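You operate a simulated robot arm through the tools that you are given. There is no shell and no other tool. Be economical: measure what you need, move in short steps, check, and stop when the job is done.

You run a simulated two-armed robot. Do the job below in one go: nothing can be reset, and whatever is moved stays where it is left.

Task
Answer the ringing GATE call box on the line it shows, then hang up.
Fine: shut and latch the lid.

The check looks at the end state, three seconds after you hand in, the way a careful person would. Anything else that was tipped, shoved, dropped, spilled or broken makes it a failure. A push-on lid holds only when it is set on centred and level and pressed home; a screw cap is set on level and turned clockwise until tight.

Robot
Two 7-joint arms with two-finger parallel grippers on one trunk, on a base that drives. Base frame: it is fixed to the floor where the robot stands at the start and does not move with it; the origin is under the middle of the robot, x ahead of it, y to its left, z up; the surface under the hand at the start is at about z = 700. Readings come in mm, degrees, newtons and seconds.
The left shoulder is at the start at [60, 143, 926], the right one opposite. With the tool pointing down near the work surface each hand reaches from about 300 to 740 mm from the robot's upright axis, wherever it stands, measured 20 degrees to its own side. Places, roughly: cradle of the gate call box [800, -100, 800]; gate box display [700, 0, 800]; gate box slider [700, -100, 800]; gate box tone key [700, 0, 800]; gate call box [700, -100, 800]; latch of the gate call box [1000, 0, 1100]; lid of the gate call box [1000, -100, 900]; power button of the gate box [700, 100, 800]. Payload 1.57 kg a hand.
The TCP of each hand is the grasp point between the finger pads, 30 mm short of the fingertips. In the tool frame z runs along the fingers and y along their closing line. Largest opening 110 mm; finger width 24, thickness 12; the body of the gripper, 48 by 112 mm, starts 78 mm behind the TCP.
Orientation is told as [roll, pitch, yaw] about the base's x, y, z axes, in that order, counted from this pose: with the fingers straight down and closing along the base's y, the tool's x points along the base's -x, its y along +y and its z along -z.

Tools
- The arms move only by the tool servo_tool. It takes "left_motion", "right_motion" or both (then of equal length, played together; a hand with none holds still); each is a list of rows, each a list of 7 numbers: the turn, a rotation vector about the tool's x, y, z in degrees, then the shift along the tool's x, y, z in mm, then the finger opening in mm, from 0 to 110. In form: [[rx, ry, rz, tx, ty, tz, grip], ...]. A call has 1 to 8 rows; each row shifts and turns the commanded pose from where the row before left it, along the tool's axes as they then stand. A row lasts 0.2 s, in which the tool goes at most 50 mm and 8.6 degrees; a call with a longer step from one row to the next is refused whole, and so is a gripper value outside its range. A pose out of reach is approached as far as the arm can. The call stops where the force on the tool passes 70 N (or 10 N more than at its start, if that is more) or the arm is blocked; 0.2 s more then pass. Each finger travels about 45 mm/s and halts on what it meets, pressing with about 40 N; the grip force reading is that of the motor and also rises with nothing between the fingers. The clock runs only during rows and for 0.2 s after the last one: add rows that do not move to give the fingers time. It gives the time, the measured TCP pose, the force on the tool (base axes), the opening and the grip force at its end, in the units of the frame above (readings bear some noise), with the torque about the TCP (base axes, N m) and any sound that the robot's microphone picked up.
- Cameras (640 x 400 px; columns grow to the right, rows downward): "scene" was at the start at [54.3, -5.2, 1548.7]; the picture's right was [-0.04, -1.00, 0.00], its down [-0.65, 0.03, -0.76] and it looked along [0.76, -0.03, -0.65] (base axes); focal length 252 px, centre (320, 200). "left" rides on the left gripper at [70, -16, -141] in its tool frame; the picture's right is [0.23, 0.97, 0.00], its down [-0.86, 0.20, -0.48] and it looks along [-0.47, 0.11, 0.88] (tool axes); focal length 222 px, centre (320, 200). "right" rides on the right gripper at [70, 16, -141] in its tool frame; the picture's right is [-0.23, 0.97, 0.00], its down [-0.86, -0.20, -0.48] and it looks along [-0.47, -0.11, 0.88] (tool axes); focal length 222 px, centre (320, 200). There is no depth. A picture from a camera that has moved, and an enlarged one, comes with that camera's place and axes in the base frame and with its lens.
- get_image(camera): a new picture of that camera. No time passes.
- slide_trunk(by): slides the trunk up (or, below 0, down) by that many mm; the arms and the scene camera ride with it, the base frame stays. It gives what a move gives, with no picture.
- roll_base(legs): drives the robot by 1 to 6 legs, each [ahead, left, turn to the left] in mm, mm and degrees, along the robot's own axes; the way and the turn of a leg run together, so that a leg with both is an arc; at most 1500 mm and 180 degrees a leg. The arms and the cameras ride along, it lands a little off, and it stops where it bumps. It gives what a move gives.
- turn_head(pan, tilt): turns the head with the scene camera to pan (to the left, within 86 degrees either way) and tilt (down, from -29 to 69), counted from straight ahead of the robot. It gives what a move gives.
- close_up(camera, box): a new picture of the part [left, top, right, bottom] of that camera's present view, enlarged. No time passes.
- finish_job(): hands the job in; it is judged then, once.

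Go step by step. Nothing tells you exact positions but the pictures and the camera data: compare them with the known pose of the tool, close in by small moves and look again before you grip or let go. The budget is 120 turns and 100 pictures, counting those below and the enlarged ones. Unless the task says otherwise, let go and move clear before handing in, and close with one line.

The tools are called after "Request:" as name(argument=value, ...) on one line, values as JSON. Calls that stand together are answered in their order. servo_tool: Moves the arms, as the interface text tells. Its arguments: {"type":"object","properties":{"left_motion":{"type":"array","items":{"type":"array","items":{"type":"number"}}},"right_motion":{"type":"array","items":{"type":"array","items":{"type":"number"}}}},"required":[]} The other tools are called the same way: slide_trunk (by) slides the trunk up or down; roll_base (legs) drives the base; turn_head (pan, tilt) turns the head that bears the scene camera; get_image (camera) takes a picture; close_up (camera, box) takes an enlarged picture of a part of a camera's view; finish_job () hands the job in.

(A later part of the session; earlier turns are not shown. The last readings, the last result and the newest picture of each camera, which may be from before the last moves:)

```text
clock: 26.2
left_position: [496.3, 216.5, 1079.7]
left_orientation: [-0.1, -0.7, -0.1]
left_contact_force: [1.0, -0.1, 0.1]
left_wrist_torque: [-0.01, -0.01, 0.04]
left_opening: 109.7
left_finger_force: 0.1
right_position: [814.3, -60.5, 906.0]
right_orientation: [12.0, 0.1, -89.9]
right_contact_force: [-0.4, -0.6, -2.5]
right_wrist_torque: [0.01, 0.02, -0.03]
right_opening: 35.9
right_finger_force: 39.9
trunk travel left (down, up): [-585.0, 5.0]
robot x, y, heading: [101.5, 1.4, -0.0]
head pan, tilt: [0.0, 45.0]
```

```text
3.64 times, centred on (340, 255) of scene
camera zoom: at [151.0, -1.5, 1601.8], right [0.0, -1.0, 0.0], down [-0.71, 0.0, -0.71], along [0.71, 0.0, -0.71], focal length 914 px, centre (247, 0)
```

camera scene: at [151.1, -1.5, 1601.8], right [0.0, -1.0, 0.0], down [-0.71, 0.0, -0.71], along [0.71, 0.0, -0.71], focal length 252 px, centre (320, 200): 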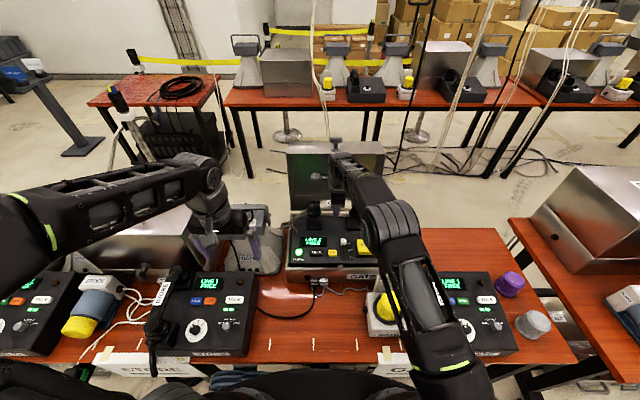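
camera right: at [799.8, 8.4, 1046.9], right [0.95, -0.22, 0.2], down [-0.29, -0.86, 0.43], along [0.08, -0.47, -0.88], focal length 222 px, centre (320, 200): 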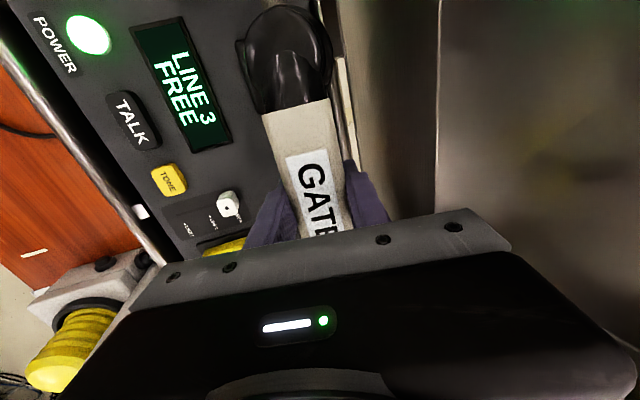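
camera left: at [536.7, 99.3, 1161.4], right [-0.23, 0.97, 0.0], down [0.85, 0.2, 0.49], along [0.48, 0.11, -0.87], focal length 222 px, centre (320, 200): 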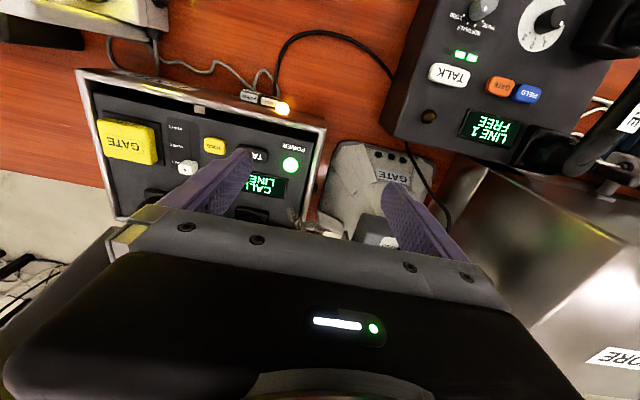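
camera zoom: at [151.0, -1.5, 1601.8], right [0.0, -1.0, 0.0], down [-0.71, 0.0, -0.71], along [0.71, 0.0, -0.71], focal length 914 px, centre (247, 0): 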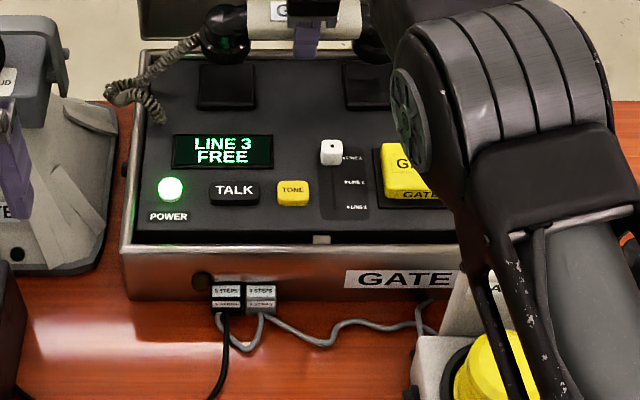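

The ring stopped the moment the handset was lifted on line 3, so the call is answered. I now hang up by lowering it straight back into the cradle.

Request:
servo_tool(right_motion=[[0, 0, 0, 0, -3.1, 14.7, 25], [0, 0, 0, 0, -3.1, 14.7, 25], [0, 0, 0, 0, -2.1, 9.8, 25], [0, 0, 0, 0, -1.6, 7.3, 25], [0, 0, 0, 0, 0, 0, 25]])

Request:
close_up(camera="scene", box=[270, 200, 410, 310])

Request:
get_image(camera="right")

```text
clock: 27.4
left_position: [497.9, 215.6, 1080.6]
left_orientation: [-0.1, -0.7, 0.0]
left_contact_force: [0.0, 0.0, -0.5]
left_wrist_torque: [-0.01, -0.02, 0.0]
left_opening: 110.2
left_finger_force: 0.0
right_position: [811.9, -61.1, 859.9]
right_orientation: [12.2, 0.0, -89.8]
right_contact_force: [-0.4, 0.6, -2.7]
right_wrist_torque: [0.03, 0.04, -0.02]
right_opening: 35.5
right_finger_force: 40.0
trunk travel left (down, up): [-585.0, 5.0]
robot x, y, heading: [99.3, -1.5, 0.0]
head pan, tilt: [0.0, 45.0]
```

```text
3.64 times, centred on (340, 255) of scene
camera zoom: at [150.9, -1.5, 1601.8], right [0.0, -1.0, 0.0], down [-0.71, 0.0, -0.71], along [0.71, 0.0, -0.71], focal length 914 px, centre (247, 0)
```

zoom: 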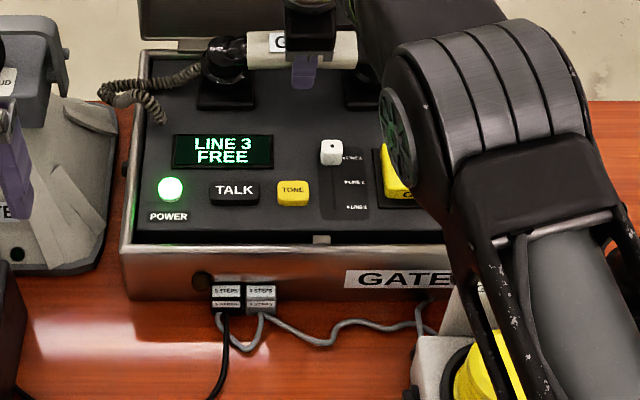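

```text
60 pictures are left
camera right: at [797.6, 8.8, 1000.8], right [0.95, -0.22, 0.2], down [-0.29, -0.86, 0.43], along [0.08, -0.47, -0.88], focal length 222 px, centre (320, 200)
```

right: 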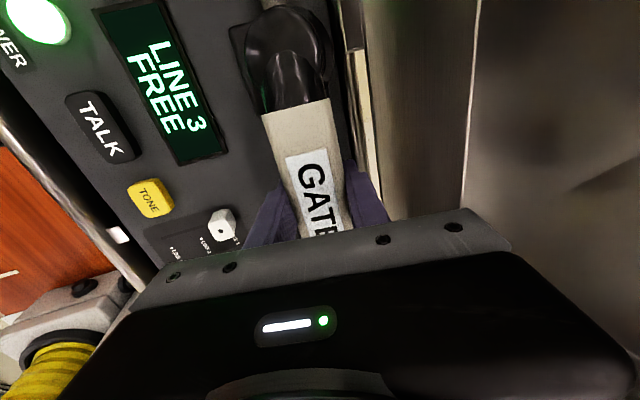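

The handset is just above its seat (weight still on the hand). I lower a few mm more until it rests.

Request:
servo_tool(right_motion=[[0, 0, 0, 0, -0.4, 2, 25], [0, 0, 0, 0, -0.4, 2, 25], [0, 0, 0, 0, 0, 0, 25]])

```text
clock: 28.2
left_position: [494.9, 215.8, 1081.7]
left_orientation: [-0.1, -0.9, -0.1]
left_contact_force: [-0.5, 0.2, 1.4]
left_wrist_torque: [0.0, 0.0, 0.03]
left_opening: 109.9
left_finger_force: 0.0
right_position: [810.8, -61.1, 858.4]
right_orientation: [12.4, 0.1, -89.7]
right_contact_force: [-4.6, -2.1, 21.0]
right_wrist_torque: [-0.25, 0.65, 0.07]
right_opening: 35.6
right_finger_force: 40.0
trunk travel left (down, up): [-585.0, 5.0]
robot x, y, heading: [101.7, 3.3, 0.2]
head pan, tilt: [0.0, 45.0]
```

It is resting on the cradle. I open to 56 and lift off vertically.

Request:
servo_tool(right_motion=[[0, 0, 0, 0, 0.4, -2, 40], [0, 0, 0, 0, 0, 0, 48], [0, 0, 0, 0, 0, 0, 56], [0, 0, 0, 0, 2.1, -9.8, 56], [0, 0, 0, 0, 4, -19, 56], [0, 0, 0, 0, 4, -19, 56], [0, 0, 0, 0, 4, -19, 56]])

Request:
get_image(camera="right")

Request:
close_up(camera="scene", box=[270, 130, 410, 270])

```text
clock: 29.8
left_position: [497.0, 215.6, 1079.7]
left_orientation: [0.0, -0.7, -0.1]
left_contact_force: [-0.4, 0.1, -0.2]
left_wrist_torque: [-0.01, -0.02, 0.03]
left_opening: 110.2
left_finger_force: 0.0
right_position: [812.1, -59.3, 924.4]
right_orientation: [12.0, 0.0, -89.8]
right_contact_force: [-0.4, -0.2, -0.5]
right_wrist_torque: [-0.01, 0.01, 0.03]
right_opening: 55.9
right_finger_force: 0.1
trunk travel left (down, up): [-585.0, 5.0]
robot x, y, heading: [100.6, -0.2, -0.1]
head pan, tilt: [0.0, 45.0]
```

```text
59 pictures are left
camera right: at [797.4, 10.4, 1065.7], right [0.95, -0.22, 0.2], down [-0.29, -0.86, 0.43], along [0.08, -0.47, -0.88], focal length 222 px, centre (320, 200)
```

right: 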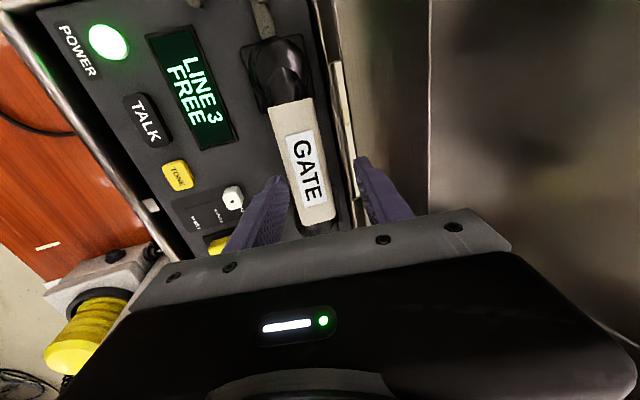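

```text
2.86 times, centred on (340, 200) of scene
camera zoom: at [150.3, -1.4, 1601.8], right [0.0, -1.0, 0.0], down [-0.71, 0.0, -0.71], along [0.71, 0.0, -0.71], focal length 718 px, centre (263, 200)
```

zoom: 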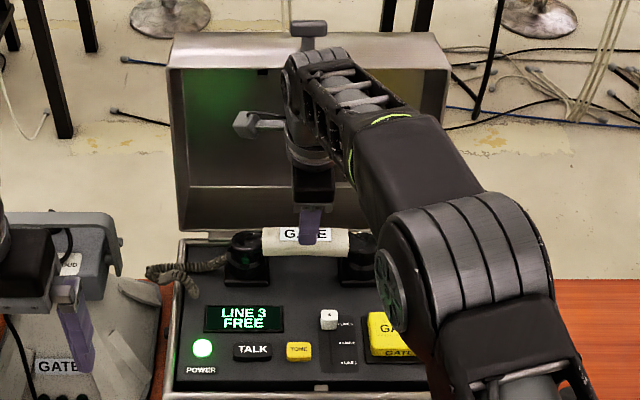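

The handset is seated and the display stays LINE 3 FREE. Next the lid: I back the right hand off and turn it back to yaw 0.

Request:
servo_tool(right_motion=[[0, 0, 0, 0, -15, -30, 56], [6, 0, 0, 0, -40, -10, 56], [6, 0, 0, 0, -40, 0, 56], [0, 0, -8.5, 0, -40, 0, 70], [0, 0, -8.5, 0, 0, 0, 90], [0, 0, -8.5, 0, 0, 0, 90], [0, 0, -8.5, 0, 0, 0, 90], [0, 0, -8.5, 0, 0, 0, 90]])

Request:
servo_tool(right_motion=[[0, 0, -8.5, 0, 0, 0, 90], [0, 0, -8.5, 0, 0, 0, 90], [0, 0, -8.5, 0, 0, 0, 90], [0, 0, -8.5, 0, 0, 0, 90], [0, 0, -8.5, 0, 0, 0, 90], [0, 0, -4.8, 0, 0, 0, 90], [0, -8.5, 0, 0, 0, 0, 90], [0, -8.5, 0, 0, 0, 0, 90]])

Request:
servo_tool(right_motion=[[0, -8.5, 0, 0, 0, 0, 90], [0, -8.5, 0, 0, 0, 0, 90], [0, -8.5, 0, 0, 0, 0, 90], [0, -8.5, 0, 0, 0, 0, 90]])

Request:
get_image(camera="right")

Request:
get_image(camera="scene")

```text
clock: 31.6
left_position: [497.1, 214.4, 1080.1]
left_orientation: [0.0, -0.9, 0.0]
left_contact_force: [-0.5, 0.3, -0.4]
left_wrist_torque: [0.0, -0.04, 0.0]
left_opening: 110.0
left_finger_force: 0.0
right_position: [671.1, -60.9, 948.6]
right_orientation: [0.1, 0.0, -47.1]
right_contact_force: [0.8, 0.2, 0.6]
right_wrist_torque: [0.02, 0.02, -0.01]
right_opening: 89.8
right_finger_force: 0.0
trunk travel left (down, up): [-585.0, 5.0]
robot x, y, heading: [100.3, 3.3, 0.1]
head pan, tilt: [0.0, 45.0]
```

```text
clock: 33.4
left_position: [496.2, 215.4, 1080.1]
left_orientation: [-0.2, -0.8, 0.0]
left_contact_force: [0.1, -0.2, -0.2]
left_wrist_torque: [-0.03, -0.03, 0.0]
left_opening: 110.4
left_finger_force: 0.0
right_position: [671.3, -61.1, 949.3]
right_orientation: [0.0, -17.2, 0.0]
right_contact_force: [-0.2, 0.8, 0.6]
right_wrist_torque: [-0.01, 0.0, 0.0]
right_opening: 90.1
right_finger_force: 0.0
trunk travel left (down, up): [-585.0, 5.0]
robot x, y, heading: [102.0, -3.2, -0.0]
head pan, tilt: [0.0, 45.0]
```

```text
clock: 34.4
left_position: [496.8, 215.0, 1080.3]
left_orientation: [-0.1, -0.7, -0.1]
left_contact_force: [-0.4, 0.1, 0.0]
left_wrist_torque: [0.02, -0.02, -0.03]
left_opening: 110.0
left_finger_force: 0.2
right_position: [669.7, -61.8, 948.1]
right_orientation: [0.0, -51.2, 0.0]
right_contact_force: [1.1, -0.7, 0.5]
right_wrist_torque: [0.0, 0.07, -0.01]
right_opening: 90.0
right_finger_force: 0.0
trunk travel left (down, up): [-585.0, 5.0]
robot x, y, heading: [99.2, 2.9, 0.1]
head pan, tilt: [0.0, 45.0]
```

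```text
57 pictures are left
camera right: at [516.5, -45.1, 982.7], right [0.14, 0.97, 0.18], down [0.16, -0.2, 0.97], along [0.98, -0.11, -0.19], focal length 222 px, centre (320, 200)
```

right: 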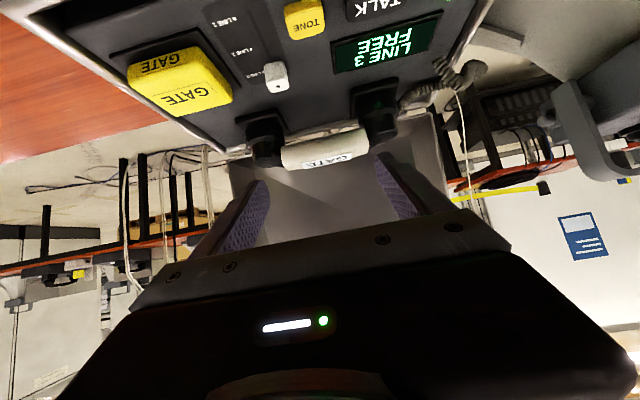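

```text
56 pictures are left
camera scene: at [150.6, -1.0, 1601.9], right [0.0, -1.0, 0.0], down [-0.71, 0.0, -0.71], along [0.71, 0.0, -0.71], focal length 252 px, centre (320, 200)
```

scene: 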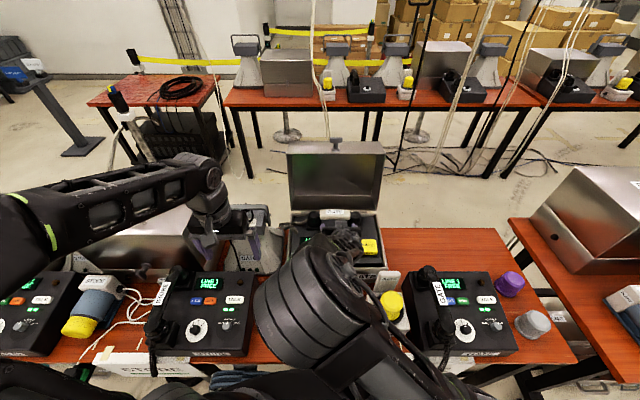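

I raise the hand to the latch's height and continue pitching it forward.

Request:
servo_tool(right_motion=[[0, 0, 0, -29, 0, -23.5, 90], [0, 0, 0, -29, 0, -23.5, 90], [0, 0, 0, -29, 0, -23.5, 90], [0, 0, 0, -29, 0, -23.5, 90], [0, -8.5, 0, 0, 0, 0, 90], [0, -8.5, 0, 0, 0, 0, 90], [0, -8.5, 0, 0, 0, 0, 90]])

Request:
get_image(camera="right")

Request:
close_up(camera="scene", box=[270, 110, 410, 200])

```text
clock: 36.0
left_position: [496.7, 216.1, 1080.1]
left_orientation: [-0.1, -0.7, -0.1]
left_contact_force: [-0.4, 0.3, -0.1]
left_wrist_torque: [-0.01, 0.02, 0.01]
left_opening: 110.2
left_finger_force: 0.0
right_position: [671.4, -60.9, 1099.5]
right_orientation: [-0.1, -76.6, 0.0]
right_contact_force: [0.2, 0.9, -0.5]
right_wrist_torque: [0.01, -0.01, 0.02]
right_opening: 90.2
right_finger_force: 0.1
trunk travel left (down, up): [-585.0, 5.0]
robot x, y, heading: [99.8, 1.3, 0.1]
head pan, tilt: [0.0, 45.0]
```

```text
55 pictures are left
camera right: at [516.9, -45.7, 1063.2], right [0.05, 0.97, 0.22], down [-0.27, -0.2, 0.94], along [0.96, -0.11, 0.25], focal length 222 px, centre (320, 200)
```

right: 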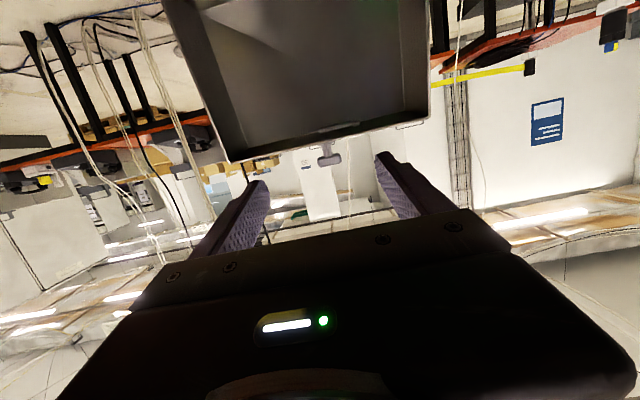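

```text
4.44 times, centred on (340, 155) of scene
camera zoom: at [151.0, -0.9, 1601.9], right [0.0, -1.0, 0.0], down [-0.71, 0.0, -0.71], along [0.71, 0.0, -0.71], focal length 1118 px, centre (231, 400)
```

zoom: 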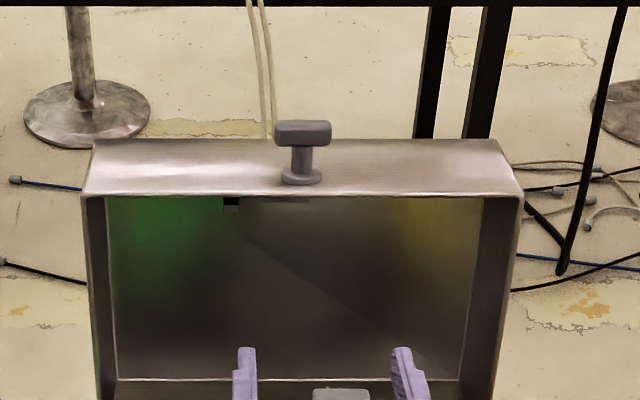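

The latch T-bar is at about [963,-59,1103], bar along y and 46 mm long. I approach to 25 mm short of it with fingers open 75 to straddle the bar ends.

Request:
servo_tool(right_motion=[[0, 0, 0, -9.5, 0, 37, 75], [0, 0, 0, -9.5, 0, 37, 75], [0, 0, 0, -9.5, 0, 37, 75], [0, 0, 0, -9.5, 1, 37, 75], [0, 0, 0, -9.5, 1, 37, 75], [0, 0, 0, -9.5, 0, 37, 75], [0, 0, 0, -5, 0, 20, 75]])

Request:
get_image(camera="right")

Request:
close_up(camera="scene", box=[270, 110, 410, 200])

```text
clock: 37.6
left_position: [497.3, 214.9, 1079.9]
left_orientation: [-0.1, -0.7, 0.0]
left_contact_force: [0.4, -0.9, 0.4]
left_wrist_torque: [0.02, 0.0, -0.01]
left_opening: 110.0
left_finger_force: 0.0
right_position: [916.9, -56.8, 1100.9]
right_orientation: [0.3, -76.5, -0.2]
right_contact_force: [0.2, -0.3, 0.5]
right_wrist_torque: [0.02, 0.01, 0.02]
right_opening: 75.2
right_finger_force: 0.1
trunk travel left (down, up): [-585.0, 5.0]
robot x, y, heading: [100.8, 0.6, 0.2]
head pan, tilt: [0.0, 45.0]
```

```text
53 pictures are left
camera right: at [763.2, -40.6, 1066.5], right [0.05, 0.97, 0.22], down [-0.27, -0.2, 0.94], along [0.96, -0.11, 0.25], focal length 222 px, centre (320, 200)
```

right: 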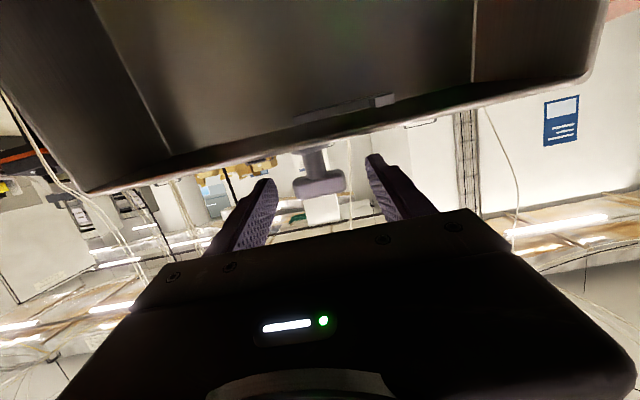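

```text
4.44 times, centred on (340, 155) of scene
camera zoom: at [150.9, -1.4, 1601.8], right [0.0, -1.0, 0.0], down [-0.71, 0.0, -0.71], along [0.71, 0.0, -0.71], focal length 1118 px, centre (231, 400)
```

zoom: 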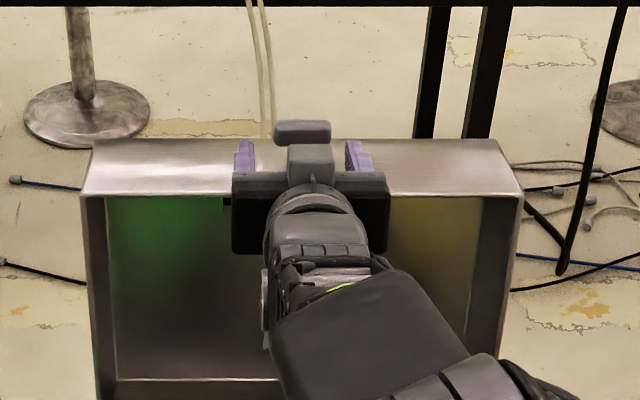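

The T sits between the fingers at the right height. I advance so the pads are at the bar ends, then close.

Request:
servo_tool(right_motion=[[0, 0, 0, -4.5, -2.5, 15, 75], [0, 0, 0, -4.5, 0, 15, 75], [0, 0, 0, -4, 0, 14.5, 75], [0, 0, 0, 0, 0, 0, 60], [0, 0, 0, 0, 0, 0, 40], [0, 0, 0, 0, 0, 0, 35], [0, 0, 0, 0, 0, 0, 35]])

Request:
get_image(camera="right")

Request:
close_up(camera="scene", box=[270, 110, 410, 200])

```text
clock: 39.2
left_position: [496.2, 216.2, 1079.9]
left_orientation: [-0.1, -0.8, -0.1]
left_contact_force: [-0.7, 0.6, 0.1]
left_wrist_torque: [-0.01, 0.02, -0.02]
left_opening: 110.0
left_finger_force: 0.1
right_position: [966.8, -59.3, 1103.9]
right_orientation: [0.3, -76.6, -0.1]
right_contact_force: [-0.9, 3.5, 1.3]
right_wrist_torque: [0.06, 0.2, -0.06]
right_opening: 47.8
right_finger_force: 30.4
trunk travel left (down, up): [-585.0, 5.0]
robot x, y, heading: [96.0, -0.4, -0.1]
head pan, tilt: [0.0, 45.0]
```

```text
51 pictures are left
camera right: at [812.4, -43.8, 1068.8], right [0.05, 0.97, 0.22], down [-0.27, -0.2, 0.94], along [0.96, -0.11, 0.25], focal length 222 px, centre (320, 200)
```

right: 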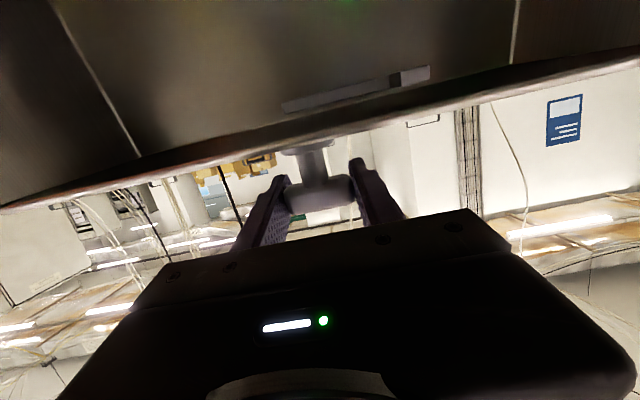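

```text
4.44 times, centred on (340, 155) of scene
camera zoom: at [150.5, -0.7, 1601.9], right [0.0, -1.0, 0.0], down [-0.71, 0.0, -0.71], along [0.71, 0.0, -0.71], focal length 1118 px, centre (231, 400)
```

zoom: 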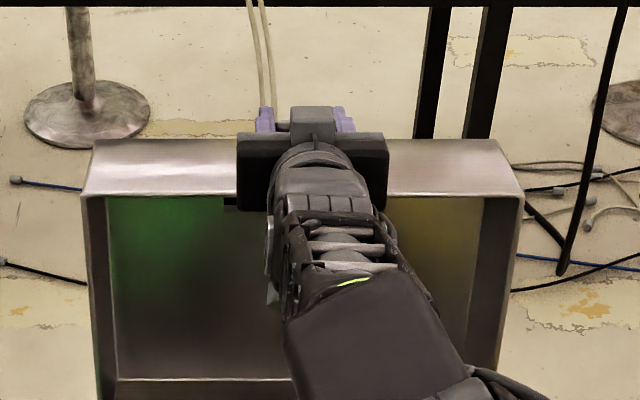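

The T is gripped. I begin swinging the lid forward along its arc with a small step to check forces.

Request:
servo_tool(right_motion=[[0, 0, 0, -0.9, 0, -21.8, 35], [0, 0, 0, 1.2, 0, -22.3, 35], [0, 0, 0, 0, 0, 0, 35]])

Request:
get_image(camera="right")

Request:
close_up(camera="scene", box=[250, 110, 430, 280])

```text
clock: 40.0
left_position: [497.5, 215.3, 1079.6]
left_orientation: [-0.1, -0.7, -0.1]
left_contact_force: [0.0, -0.2, 0.1]
left_wrist_torque: [0.01, 0.05, -0.01]
left_opening: 110.0
left_finger_force: 0.1
right_position: [922.8, -60.5, 1113.0]
right_orientation: [-0.2, -76.5, 0.1]
right_contact_force: [5.2, 2.1, -0.1]
right_wrist_torque: [-0.02, -0.01, -0.03]
right_opening: 47.8
right_finger_force: 24.7
trunk travel left (down, up): [-585.0, 5.0]
robot x, y, heading: [98.8, 1.9, -0.3]
head pan, tilt: [0.0, 45.0]
```

```text
49 pictures are left
camera right: at [768.9, -43.6, 1077.3], right [0.05, 0.97, 0.22], down [-0.27, -0.2, 0.94], along [0.96, -0.11, 0.25], focal length 222 px, centre (320, 200)
```

right: 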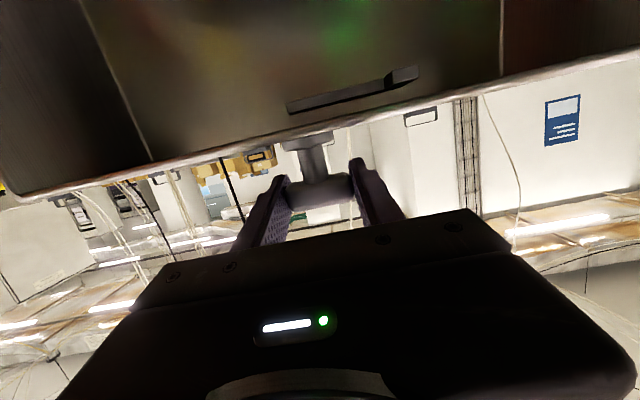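

```text
2.35 times, centred on (340, 195) of scene
camera zoom: at [151.6, -1.3, 1601.8], right [0.0, -1.0, 0.0], down [-0.71, 0.0, -0.71], along [0.71, 0.0, -0.71], focal length 592 px, centre (273, 212)
```

zoom: 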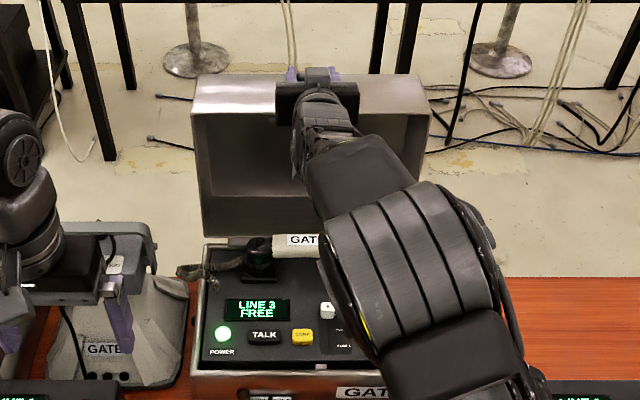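

The arc fits (radius ≈318 about [865,800]) with small forces. I continue the swing, letting the tool pitch down as it goes.

Request:
servo_tool(right_motion=[[0, 0, 0, 6.1, 0, -46.9, 35], [0, 8, 0, 0, 0, 0, 35], [0, 0, 0, 18, 0, -40.2, 35], [0, 8, 0, 0, 0, 0, 35], [0, 0, 0, 28.2, 0, -34.6, 35], [0, 8, 0, 0, 0, 0, 35], [0, 0, 0, 36.3, 0, -25.1, 35]])

Request:
get_image(camera="right")

Request:
close_up(camera="scene", box=[230, 110, 450, 300])

```text
clock: 41.6
left_position: [496.1, 216.1, 1080.3]
left_orientation: [0.0, -0.8, -0.1]
left_contact_force: [-0.2, 0.5, 0.4]
left_wrist_torque: [0.02, -0.01, -0.01]
left_opening: 110.1
left_finger_force: 0.0
right_position: [745.3, -58.7, 1092.7]
right_orientation: [0.0, -52.4, 0.3]
right_contact_force: [-0.9, 5.0, 1.8]
right_wrist_torque: [-0.2, 0.35, -0.01]
right_opening: 47.9
right_finger_force: 11.9
trunk travel left (down, up): [-585.0, 5.0]
robot x, y, heading: [98.1, -0.3, -0.0]
head pan, tilt: [0.0, 45.0]
```

```text
47 pictures are left
camera right: at [589.6, -43.9, 1124.6], right [0.14, 0.97, 0.18], down [0.14, -0.2, 0.97], along [0.98, -0.11, -0.17], focal length 222 px, centre (320, 200)
```

right: 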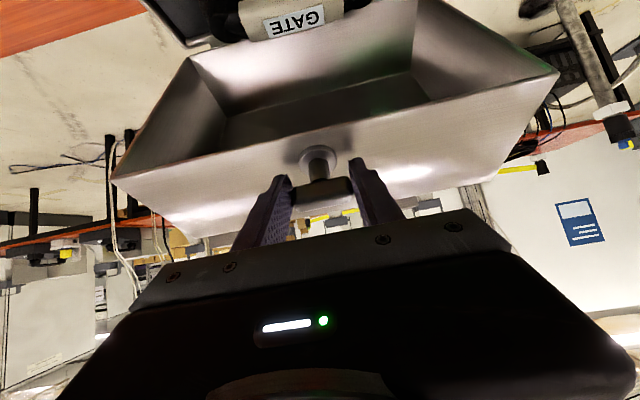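

```text
2.11 times, centred on (340, 205) of scene
camera zoom: at [149.5, -0.4, 1601.7], right [0.0, -1.0, 0.0], down [-0.71, 0.0, -0.71], along [0.71, 0.0, -0.71], focal length 529 px, centre (278, 190)
```

zoom: 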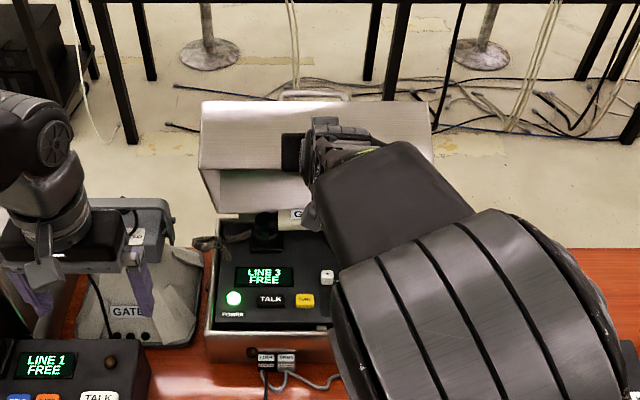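

Going well. I continue the swing down.

Request:
servo_tool(right_motion=[[0, 0, 0, 38.1, 0, -19.9, 10], [0, 8, 0, 0, 0, 0, 10], [0, 0, 0, 43.5, 0, -8.5, 10], [0, 8, 0, 0, 0, 0, 10], [0, 0, 0, 44.1, 0, 4.3, 10], [0, 8, 0, 0, 0, 0, 10], [0, 0, 0, 40.8, 0, 16.6, 10]])

Request:
get_image(camera="right")

Request:
get_image(camera="scene")

```text
clock: 43.2
left_position: [496.3, 213.7, 1080.5]
left_orientation: [0.0, -0.8, -0.2]
left_contact_force: [0.5, -0.8, 0.2]
left_wrist_torque: [0.0, 0.04, 0.03]
left_opening: 110.1
left_finger_force: 0.1
right_position: [608.0, -59.8, 988.9]
right_orientation: [0.0, -28.2, -0.2]
right_contact_force: [-0.8, -1.7, 1.3]
right_wrist_torque: [-0.24, -0.44, -0.42]
right_opening: 47.6
right_finger_force: 41.6
trunk travel left (down, up): [-585.0, 5.0]
robot x, y, heading: [97.6, 0.0, -0.0]
head pan, tilt: [0.0, 45.0]
```

```text
45 pictures are left
camera right: at [479.2, -42.9, 1080.0], right [0.2, 0.97, 0.11], down [0.52, -0.2, 0.83], along [0.83, -0.11, -0.55], focal length 222 px, centre (320, 200)
```

right: 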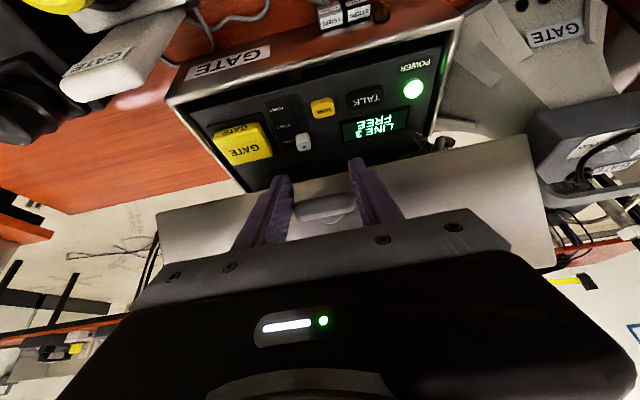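

```text
44 pictures are left
camera scene: at [150.1, -1.9, 1601.8], right [0.0, -1.0, 0.0], down [-0.71, 0.0, -0.71], along [0.71, 0.0, -0.71], focal length 252 px, centre (320, 200)
```

scene: 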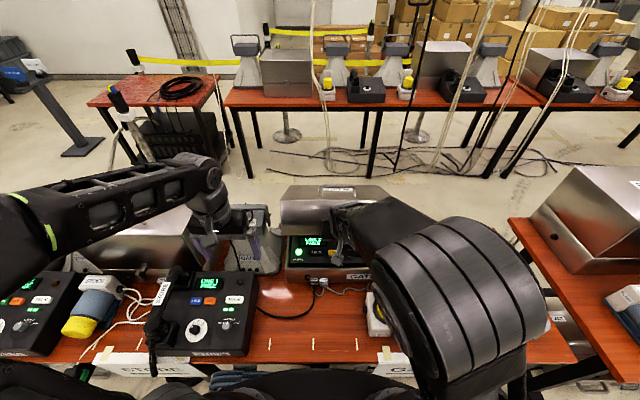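

The lid is over two thirds down. Next step to nearly closed, then check clearance.

Request:
servo_tool(right_motion=[[0, 0, 0, 39.4, 0, 22.6, 10], [0, 8, 0, 0, 0, 0, 10], [0, 0, 0, 30.7, 0, 31.3, 10], [0, 0, 0, 18, 0, 25, 10], [0, 0, 0, 0, 0, 0, 10]])

Request:
get_image(camera="right")

Request:
get_image(camera="scene")

Request:
get_image(camera="left")

```text
clock: 44.4
left_position: [493.1, 216.6, 1080.6]
left_orientation: [-0.1, -0.8, -0.2]
left_contact_force: [0.0, -0.2, 1.1]
left_wrist_torque: [-0.01, -0.01, 0.0]
left_opening: 110.0
left_finger_force: 0.1
right_position: [555.5, -58.9, 879.9]
right_orientation: [-0.1, -20.4, 0.3]
right_contact_force: [-26.2, 5.4, 4.4]
right_wrist_torque: [0.17, -0.41, 1.28]
right_opening: 47.5
right_finger_force: 45.4
trunk travel left (down, up): [-585.0, 5.0]
robot x, y, heading: [101.0, 3.7, -0.1]
head pan, tilt: [0.0, 45.0]
```

```text
43 pictures are left
camera right: at [439.8, -43.8, 988.6], right [0.21, 0.97, 0.08], down [0.64, -0.2, 0.75], along [0.74, -0.11, -0.66], focal length 222 px, centre (320, 200)
```

right: 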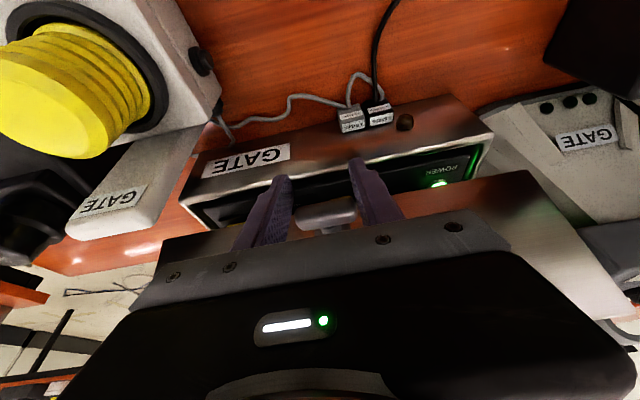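

```text
42 pictures are left
camera scene: at [146.5, -0.6, 1601.9], right [0.0, -1.0, 0.0], down [-0.71, 0.0, -0.71], along [0.71, 0.0, -0.71], focal length 252 px, centre (320, 200)
```

scene: 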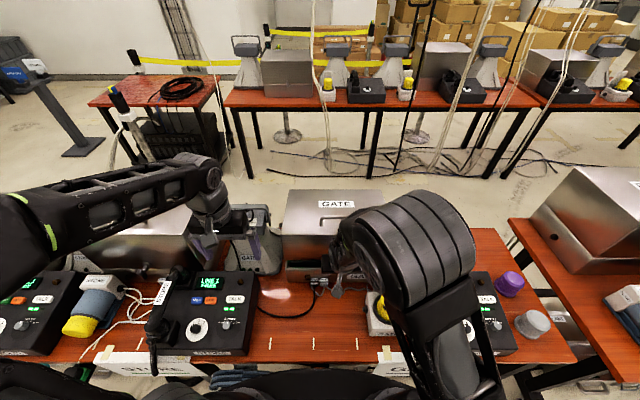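

```text
41 pictures are left
camera left: at [421.6, 200.5, 1222.9], right [-0.23, 0.97, -0.01], down [0.85, 0.2, 0.49], along [0.48, 0.11, -0.87], focal length 222 px, centre (320, 200)
```

left: 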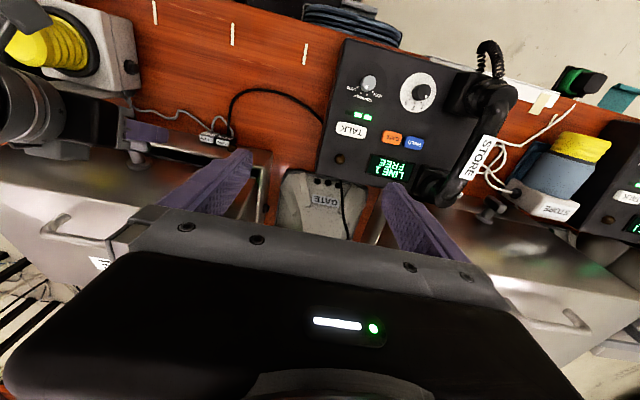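

The lid is ajar by a bit with some sideways load; I relieve it by 4 mm toward the robot and then lower on.

Request:
servo_tool(right_motion=[[0, 0, 0, 3.8, 0, -1.4, 10], [0, 0, 0, 0, 0, 0, 10]])

```text
clock: 45.0
left_position: [495.2, 216.3, 1079.9]
left_orientation: [-0.2, -0.8, -0.1]
left_contact_force: [0.7, 0.2, 0.0]
left_wrist_torque: [0.01, 0.0, 0.0]
left_opening: 110.2
left_finger_force: 0.0
right_position: [555.5, -58.2, 880.8]
right_orientation: [0.0, -20.6, 0.0]
right_contact_force: [-13.3, 16.2, -1.9]
right_wrist_torque: [-0.15, 1.17, 0.67]
right_opening: 47.5
right_finger_force: 45.4
trunk travel left (down, up): [-585.0, 5.0]
robot x, y, heading: [102.6, 2.2, 0.1]
head pan, tilt: [0.0, 45.0]
```

Request:
servo_tool(right_motion=[[0, 0, 0, 11.7, 0, 17, 10], [0, 0, 0, 8, 0, 13, 10], [0, 0, 0, 0, 0, 0, 10]])

Request:
get_image(camera="right")

Request:
close_up(camera="scene", box=[260, 170, 400, 290])

```text
clock: 45.8
left_position: [495.0, 217.7, 1079.3]
left_orientation: [-0.2, -0.8, -0.1]
left_contact_force: [-0.3, 0.1, 0.4]
left_wrist_torque: [-0.06, 0.01, -0.02]
left_opening: 109.8
left_finger_force: 0.1
right_position: [547.1, -60.7, 845.6]
right_orientation: [0.1, -20.8, 0.1]
right_contact_force: [-8.4, 21.3, 1.4]
right_wrist_torque: [-0.06, -1.53, 0.69]
right_opening: 47.8
right_finger_force: 45.3
trunk travel left (down, up): [-585.0, 5.0]
robot x, y, heading: [101.2, -0.9, -0.1]
head pan, tilt: [0.0, 45.0]
```

```text
40 pictures are left
camera right: at [431.4, -43.9, 952.8], right [0.21, 0.97, 0.08], down [0.63, -0.2, 0.75], along [0.75, -0.11, -0.66], focal length 222 px, centre (320, 200)
```

right: 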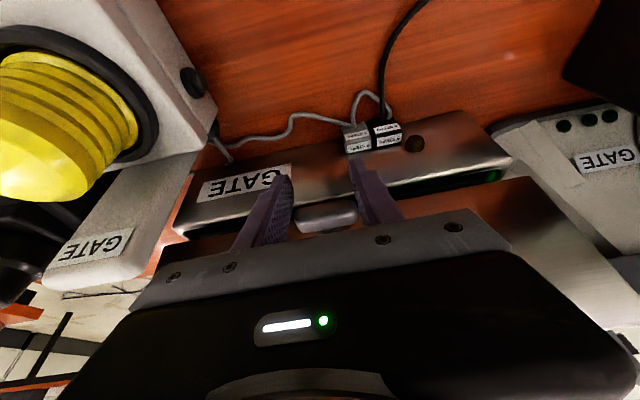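

```text
3.33 times, centred on (330, 230) of scene
camera zoom: at [149.3, 1.4, 1601.9], right [0.0, -1.0, 0.0], down [-0.71, 0.0, -0.71], along [0.71, 0.0, -0.71], focal length 838 px, centre (287, 100)
```

zoom: 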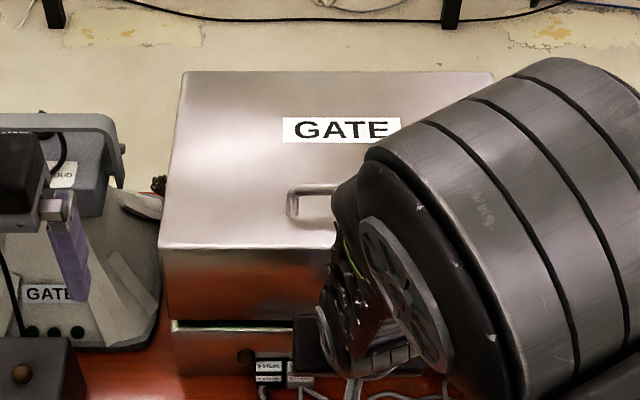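

Only a small gap remains. I lower further until contact.

Request:
servo_tool(right_motion=[[0, 0, 0, 3.7, 1, 7.1, 10], [0, 0, 0, 3.3, 1, 5.3, 10], [0, 0, 0, 0, 0, 0, 10]])

Request:
close_up(camera="scene", box=[260, 170, 400, 290])

Request:
close_up(camera="right", box=[160, 100, 560, 260])

```text
clock: 46.6
left_position: [496.4, 215.9, 1080.1]
left_orientation: [0.0, -0.8, -0.1]
left_contact_force: [0.0, -0.8, 0.8]
left_wrist_torque: [-0.01, -0.01, 0.0]
left_opening: 109.9
left_finger_force: 0.0
right_position: [544.7, -57.9, 830.7]
right_orientation: [0.0, -20.5, 0.0]
right_contact_force: [-5.8, 11.6, -0.5]
right_wrist_torque: [-0.11, -1.12, 0.15]
right_opening: 47.7
right_finger_force: 45.3
trunk travel left (down, up): [-585.0, 5.0]
robot x, y, heading: [94.8, -0.1, -0.2]
head pan, tilt: [0.0, 45.0]
```

```text
3.33 times, centred on (330, 230) of scene
camera zoom: at [149.8, 0.0, 1601.8], right [0.0, -1.0, 0.0], down [-0.71, 0.0, -0.71], along [0.71, 0.0, -0.71], focal length 838 px, centre (287, 100)
```

zoom: 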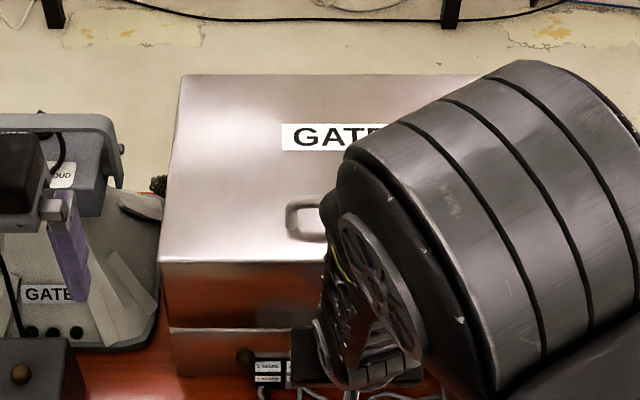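

```text
1.60 times, centred on (360, 180) of right
camera zoom: at [429.6, -43.1, 937.8], right [0.21, 0.97, 0.08], down [0.63, -0.2, 0.75], along [0.74, -0.11, -0.66], focal length 355 px, centre (256, 232)
```

zoom: 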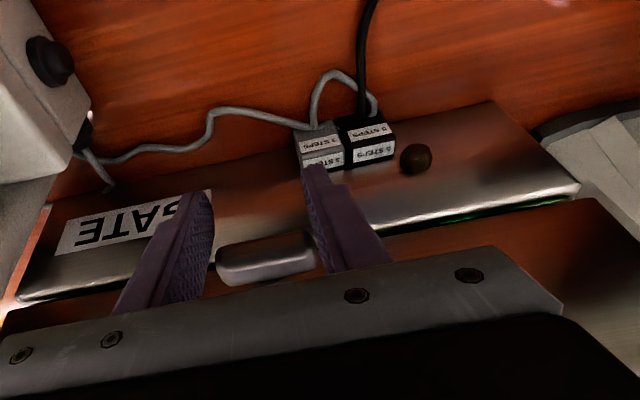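

Request:
servo_tool(right_motion=[[0, 0, 0, 1.4, 0, 3.75, 10], [0, 0, 0, 1.4, 0, 3.75, 10], [0, 0, 0, 0, 0, 0, 10]])

Request:
close_up(camera="right", box=[160, 100, 560, 260])

```text
clock: 47.4
left_position: [495.1, 215.9, 1080.6]
left_orientation: [-0.1, -0.8, -0.1]
left_contact_force: [0.4, 0.5, -0.1]
left_wrist_torque: [-0.02, 0.01, 0.02]
left_opening: 110.0
left_finger_force: 0.0
right_position: [544.8, -59.0, 823.6]
right_orientation: [0.0, -20.7, 0.0]
right_contact_force: [-7.4, 9.7, 15.6]
right_wrist_torque: [-0.06, 1.01, -0.07]
right_opening: 47.7
right_finger_force: 44.8
trunk travel left (down, up): [-585.0, 5.0]
robot x, y, heading: [97.2, 0.1, 0.3]
head pan, tilt: [0.0, 45.0]
```

```text
1.60 times, centred on (360, 180) of right
camera zoom: at [428.9, -43.2, 931.1], right [0.21, 0.97, 0.08], down [0.63, -0.2, 0.75], along [0.74, -0.11, -0.66], focal length 355 px, centre (256, 232)
```

zoom: 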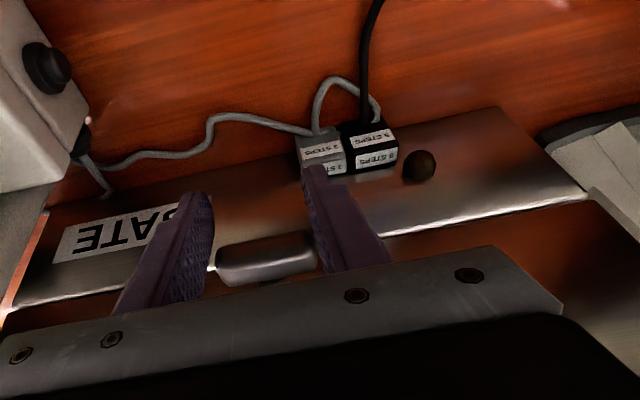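

The lid is down on the box (15 N contact). The cam inside points to +y, so the T's left end should go down; I roll the gripped bar a little that way and watch the torque.

Request:
servo_tool(right_motion=[[7.5, 0, -2.8, 0, 0, 0, 10], [7.5, 0, -2.8, 0, 0, 0, 10], [7.5, 0, -2.8, 0, 0, 0, 10], [0, 0, 0, 0, 0, 0, 10]])

Request:
get_image(camera="right")

Request:
close_up(camera="scene", box=[260, 170, 400, 310])

```text
clock: 48.4
left_position: [494.5, 213.2, 1081.8]
left_orientation: [0.0, -0.9, -0.2]
left_contact_force: [0.1, -0.2, 0.6]
left_wrist_torque: [-0.03, 0.02, -0.01]
left_opening: 110.0
left_finger_force: 0.0
right_position: [544.9, -61.4, 824.5]
right_orientation: [-25.5, -18.8, 8.5]
right_contact_force: [-12.2, -6.1, 18.8]
right_wrist_torque: [0.13, -0.31, -0.19]
right_opening: 48.0
right_finger_force: 43.9
trunk travel left (down, up): [-585.0, 5.0]
robot x, y, heading: [100.1, -0.3, -0.3]
head pan, tilt: [0.0, 45.0]
```

```text
35 pictures are left
camera right: at [429.1, -2.5, 915.6], right [0.22, 0.92, -0.33], down [0.63, 0.12, 0.77], along [0.74, -0.37, -0.56], focal length 222 px, centre (320, 200)
```

right: 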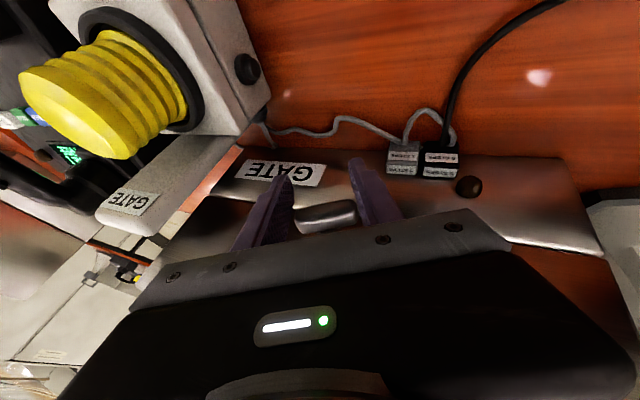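

```text
2.86 times, centred on (330, 240) of scene
camera zoom: at [147.5, -2.1, 1602.0], right [0.0, -1.0, 0.0], down [-0.71, 0.0, -0.71], along [0.71, 0.0, -0.71], focal length 718 px, centre (291, 86)
```

zoom: 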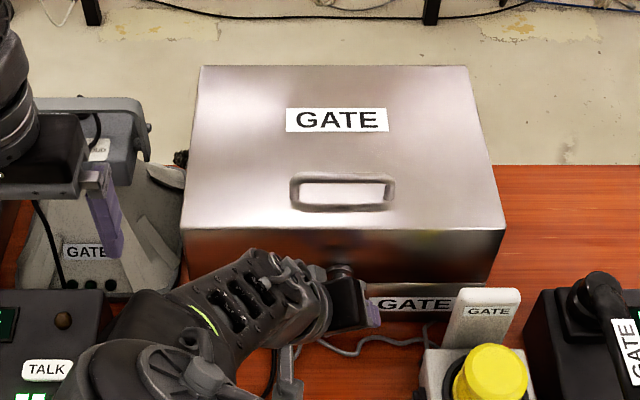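

The T follows the roll freely with little torque. I roll further.

Request:
servo_tool(right_motion=[[7.5, 0, -2.8, 0, 0, 0, 10], [7.5, 0, -2.8, 0, 0, 0, 10], [7.5, 0, -2.8, 0, 0, 0, 10], [0, 0, 0, 0, 0, 0, 10]])

Request:
get_image(camera="scene")

Request:
get_image(camera="right")

```text
clock: 49.4
left_position: [496.8, 209.8, 1079.9]
left_orientation: [0.2, -0.7, -0.3]
left_contact_force: [0.4, 0.3, -0.4]
left_wrist_torque: [0.02, 0.02, 0.02]
left_opening: 110.2
left_finger_force: 0.1
right_position: [545.5, -60.9, 829.4]
right_orientation: [-47.4, -13.9, 13.2]
right_contact_force: [-7.6, -45.4, -2.7]
right_wrist_torque: [0.05, -0.23, -0.59]
right_opening: 48.0
right_finger_force: 45.0
trunk travel left (down, up): [-585.0, 5.0]
robot x, y, heading: [101.1, 0.8, 0.1]
head pan, tilt: [0.0, 45.0]
```

```text
33 pictures are left
camera scene: at [149.9, -7.4, 1601.6], right [0.0, -1.0, 0.0], down [-0.71, 0.0, -0.71], along [0.71, 0.0, -0.71], focal length 252 px, centre (320, 200)
```

scene: 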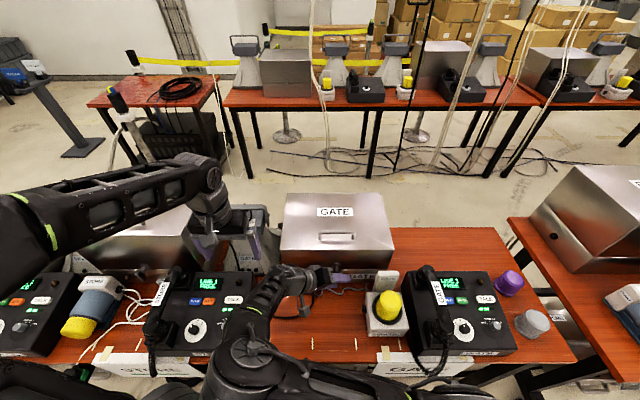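

```text
32 pictures are left
camera right: at [432.5, 31.3, 893.2], right [0.23, 0.73, -0.64], down [0.65, 0.38, 0.66], along [0.72, -0.57, -0.39], focal length 222 px, centre (320, 200)
```

right: 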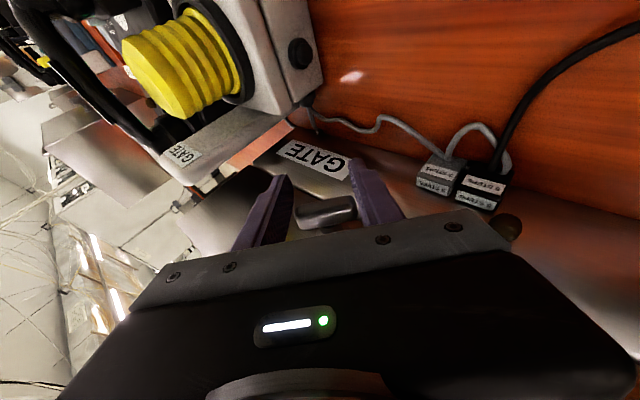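

The bar is at about 47° now with a rising side load. I release, retreat along the fingers, and straighten the hand for a second bite.

Request:
servo_tool(right_motion=[[0, 0, 0, 0, 0, 0, 62], [0, 0, 0, 0, 0, 0, 75], [0, 0, 0, 0, 0, 0, 75], [0, 0, 0, 0, 0, -35, 75], [0, 0, 0, 10, 0, -45, 75], [0, 0, 0, 10, 0, -45, 75]])

Request:
get_image(camera="right")

Request:
close_up(camera="scene", box=[260, 170, 420, 310])

```text
clock: 50.8
left_position: [495.8, 216.3, 1079.7]
left_orientation: [-0.1, -0.8, -0.1]
left_contact_force: [0.3, 0.7, -0.5]
left_wrist_torque: [0.02, -0.02, 0.01]
left_opening: 110.1
left_finger_force: 0.1
right_position: [482.8, 25.1, 897.8]
right_orientation: [-50.0, -13.6, 15.7]
right_contact_force: [0.6, 0.3, 0.2]
right_wrist_torque: [-0.02, 0.01, -0.02]
right_opening: 74.8
right_finger_force: 0.0
trunk travel left (down, up): [-585.0, 5.0]
robot x, y, heading: [99.9, -0.4, 0.1]
head pan, tilt: [0.0, 45.0]
```

```text
31 pictures are left
camera right: at [367.5, 115.1, 957.1], right [0.21, 0.71, -0.67], down [0.63, 0.43, 0.65], along [0.75, -0.56, -0.36], focal length 222 px, centre (320, 200)
```

right: 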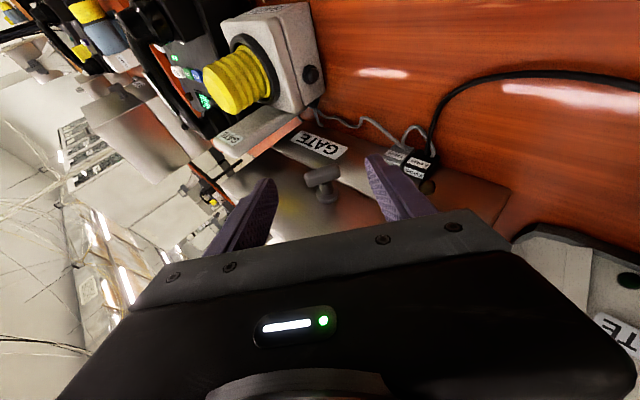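

```text
2.86 times, centred on (340, 240) of scene
camera zoom: at [150.0, -1.5, 1601.8], right [0.0, -1.0, 0.0], down [-0.71, 0.0, -0.71], along [0.71, 0.0, -0.71], focal length 718 px, centre (263, 86)
```

zoom: 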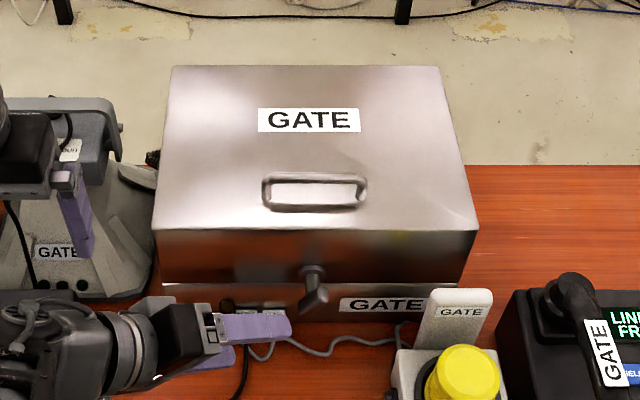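

The T now stands at about 45°, left end down as intended. I straighten the hand to fingers-down and place it above the T.

Request:
servo_tool(right_motion=[[-7.5, 0, 2.8, 0, 0, -15, 80], [-7.5, 0, 2.8, 0, 0, -15, 80], [-7.5, 0, 2.8, 0, 0, 0, 80], [-7.5, 0, 2.8, 0, 0, 0, 80], [-7.5, 0, 2.8, 0, 0, 0, 80], [-7.5, 0, 2.8, 0, 0, 0, 80], [0, 0, 0, 0, 0, 0, 80]])

```text
clock: 52.4
left_position: [495.9, 215.6, 1079.9]
left_orientation: [0.0, -0.8, -0.2]
left_contact_force: [-0.5, 0.4, -0.3]
left_wrist_torque: [-0.02, -0.04, 0.04]
left_opening: 110.2
left_finger_force: 0.0
right_position: [473.1, 41.2, 918.1]
right_orientation: [0.2, -20.6, 0.0]
right_contact_force: [-0.5, -0.1, 0.3]
right_wrist_torque: [0.0, -0.01, 0.03]
right_opening: 80.1
right_finger_force: 0.1
trunk travel left (down, up): [-585.0, 5.0]
robot x, y, heading: [97.4, 1.7, -0.2]
head pan, tilt: [0.0, 45.0]
```

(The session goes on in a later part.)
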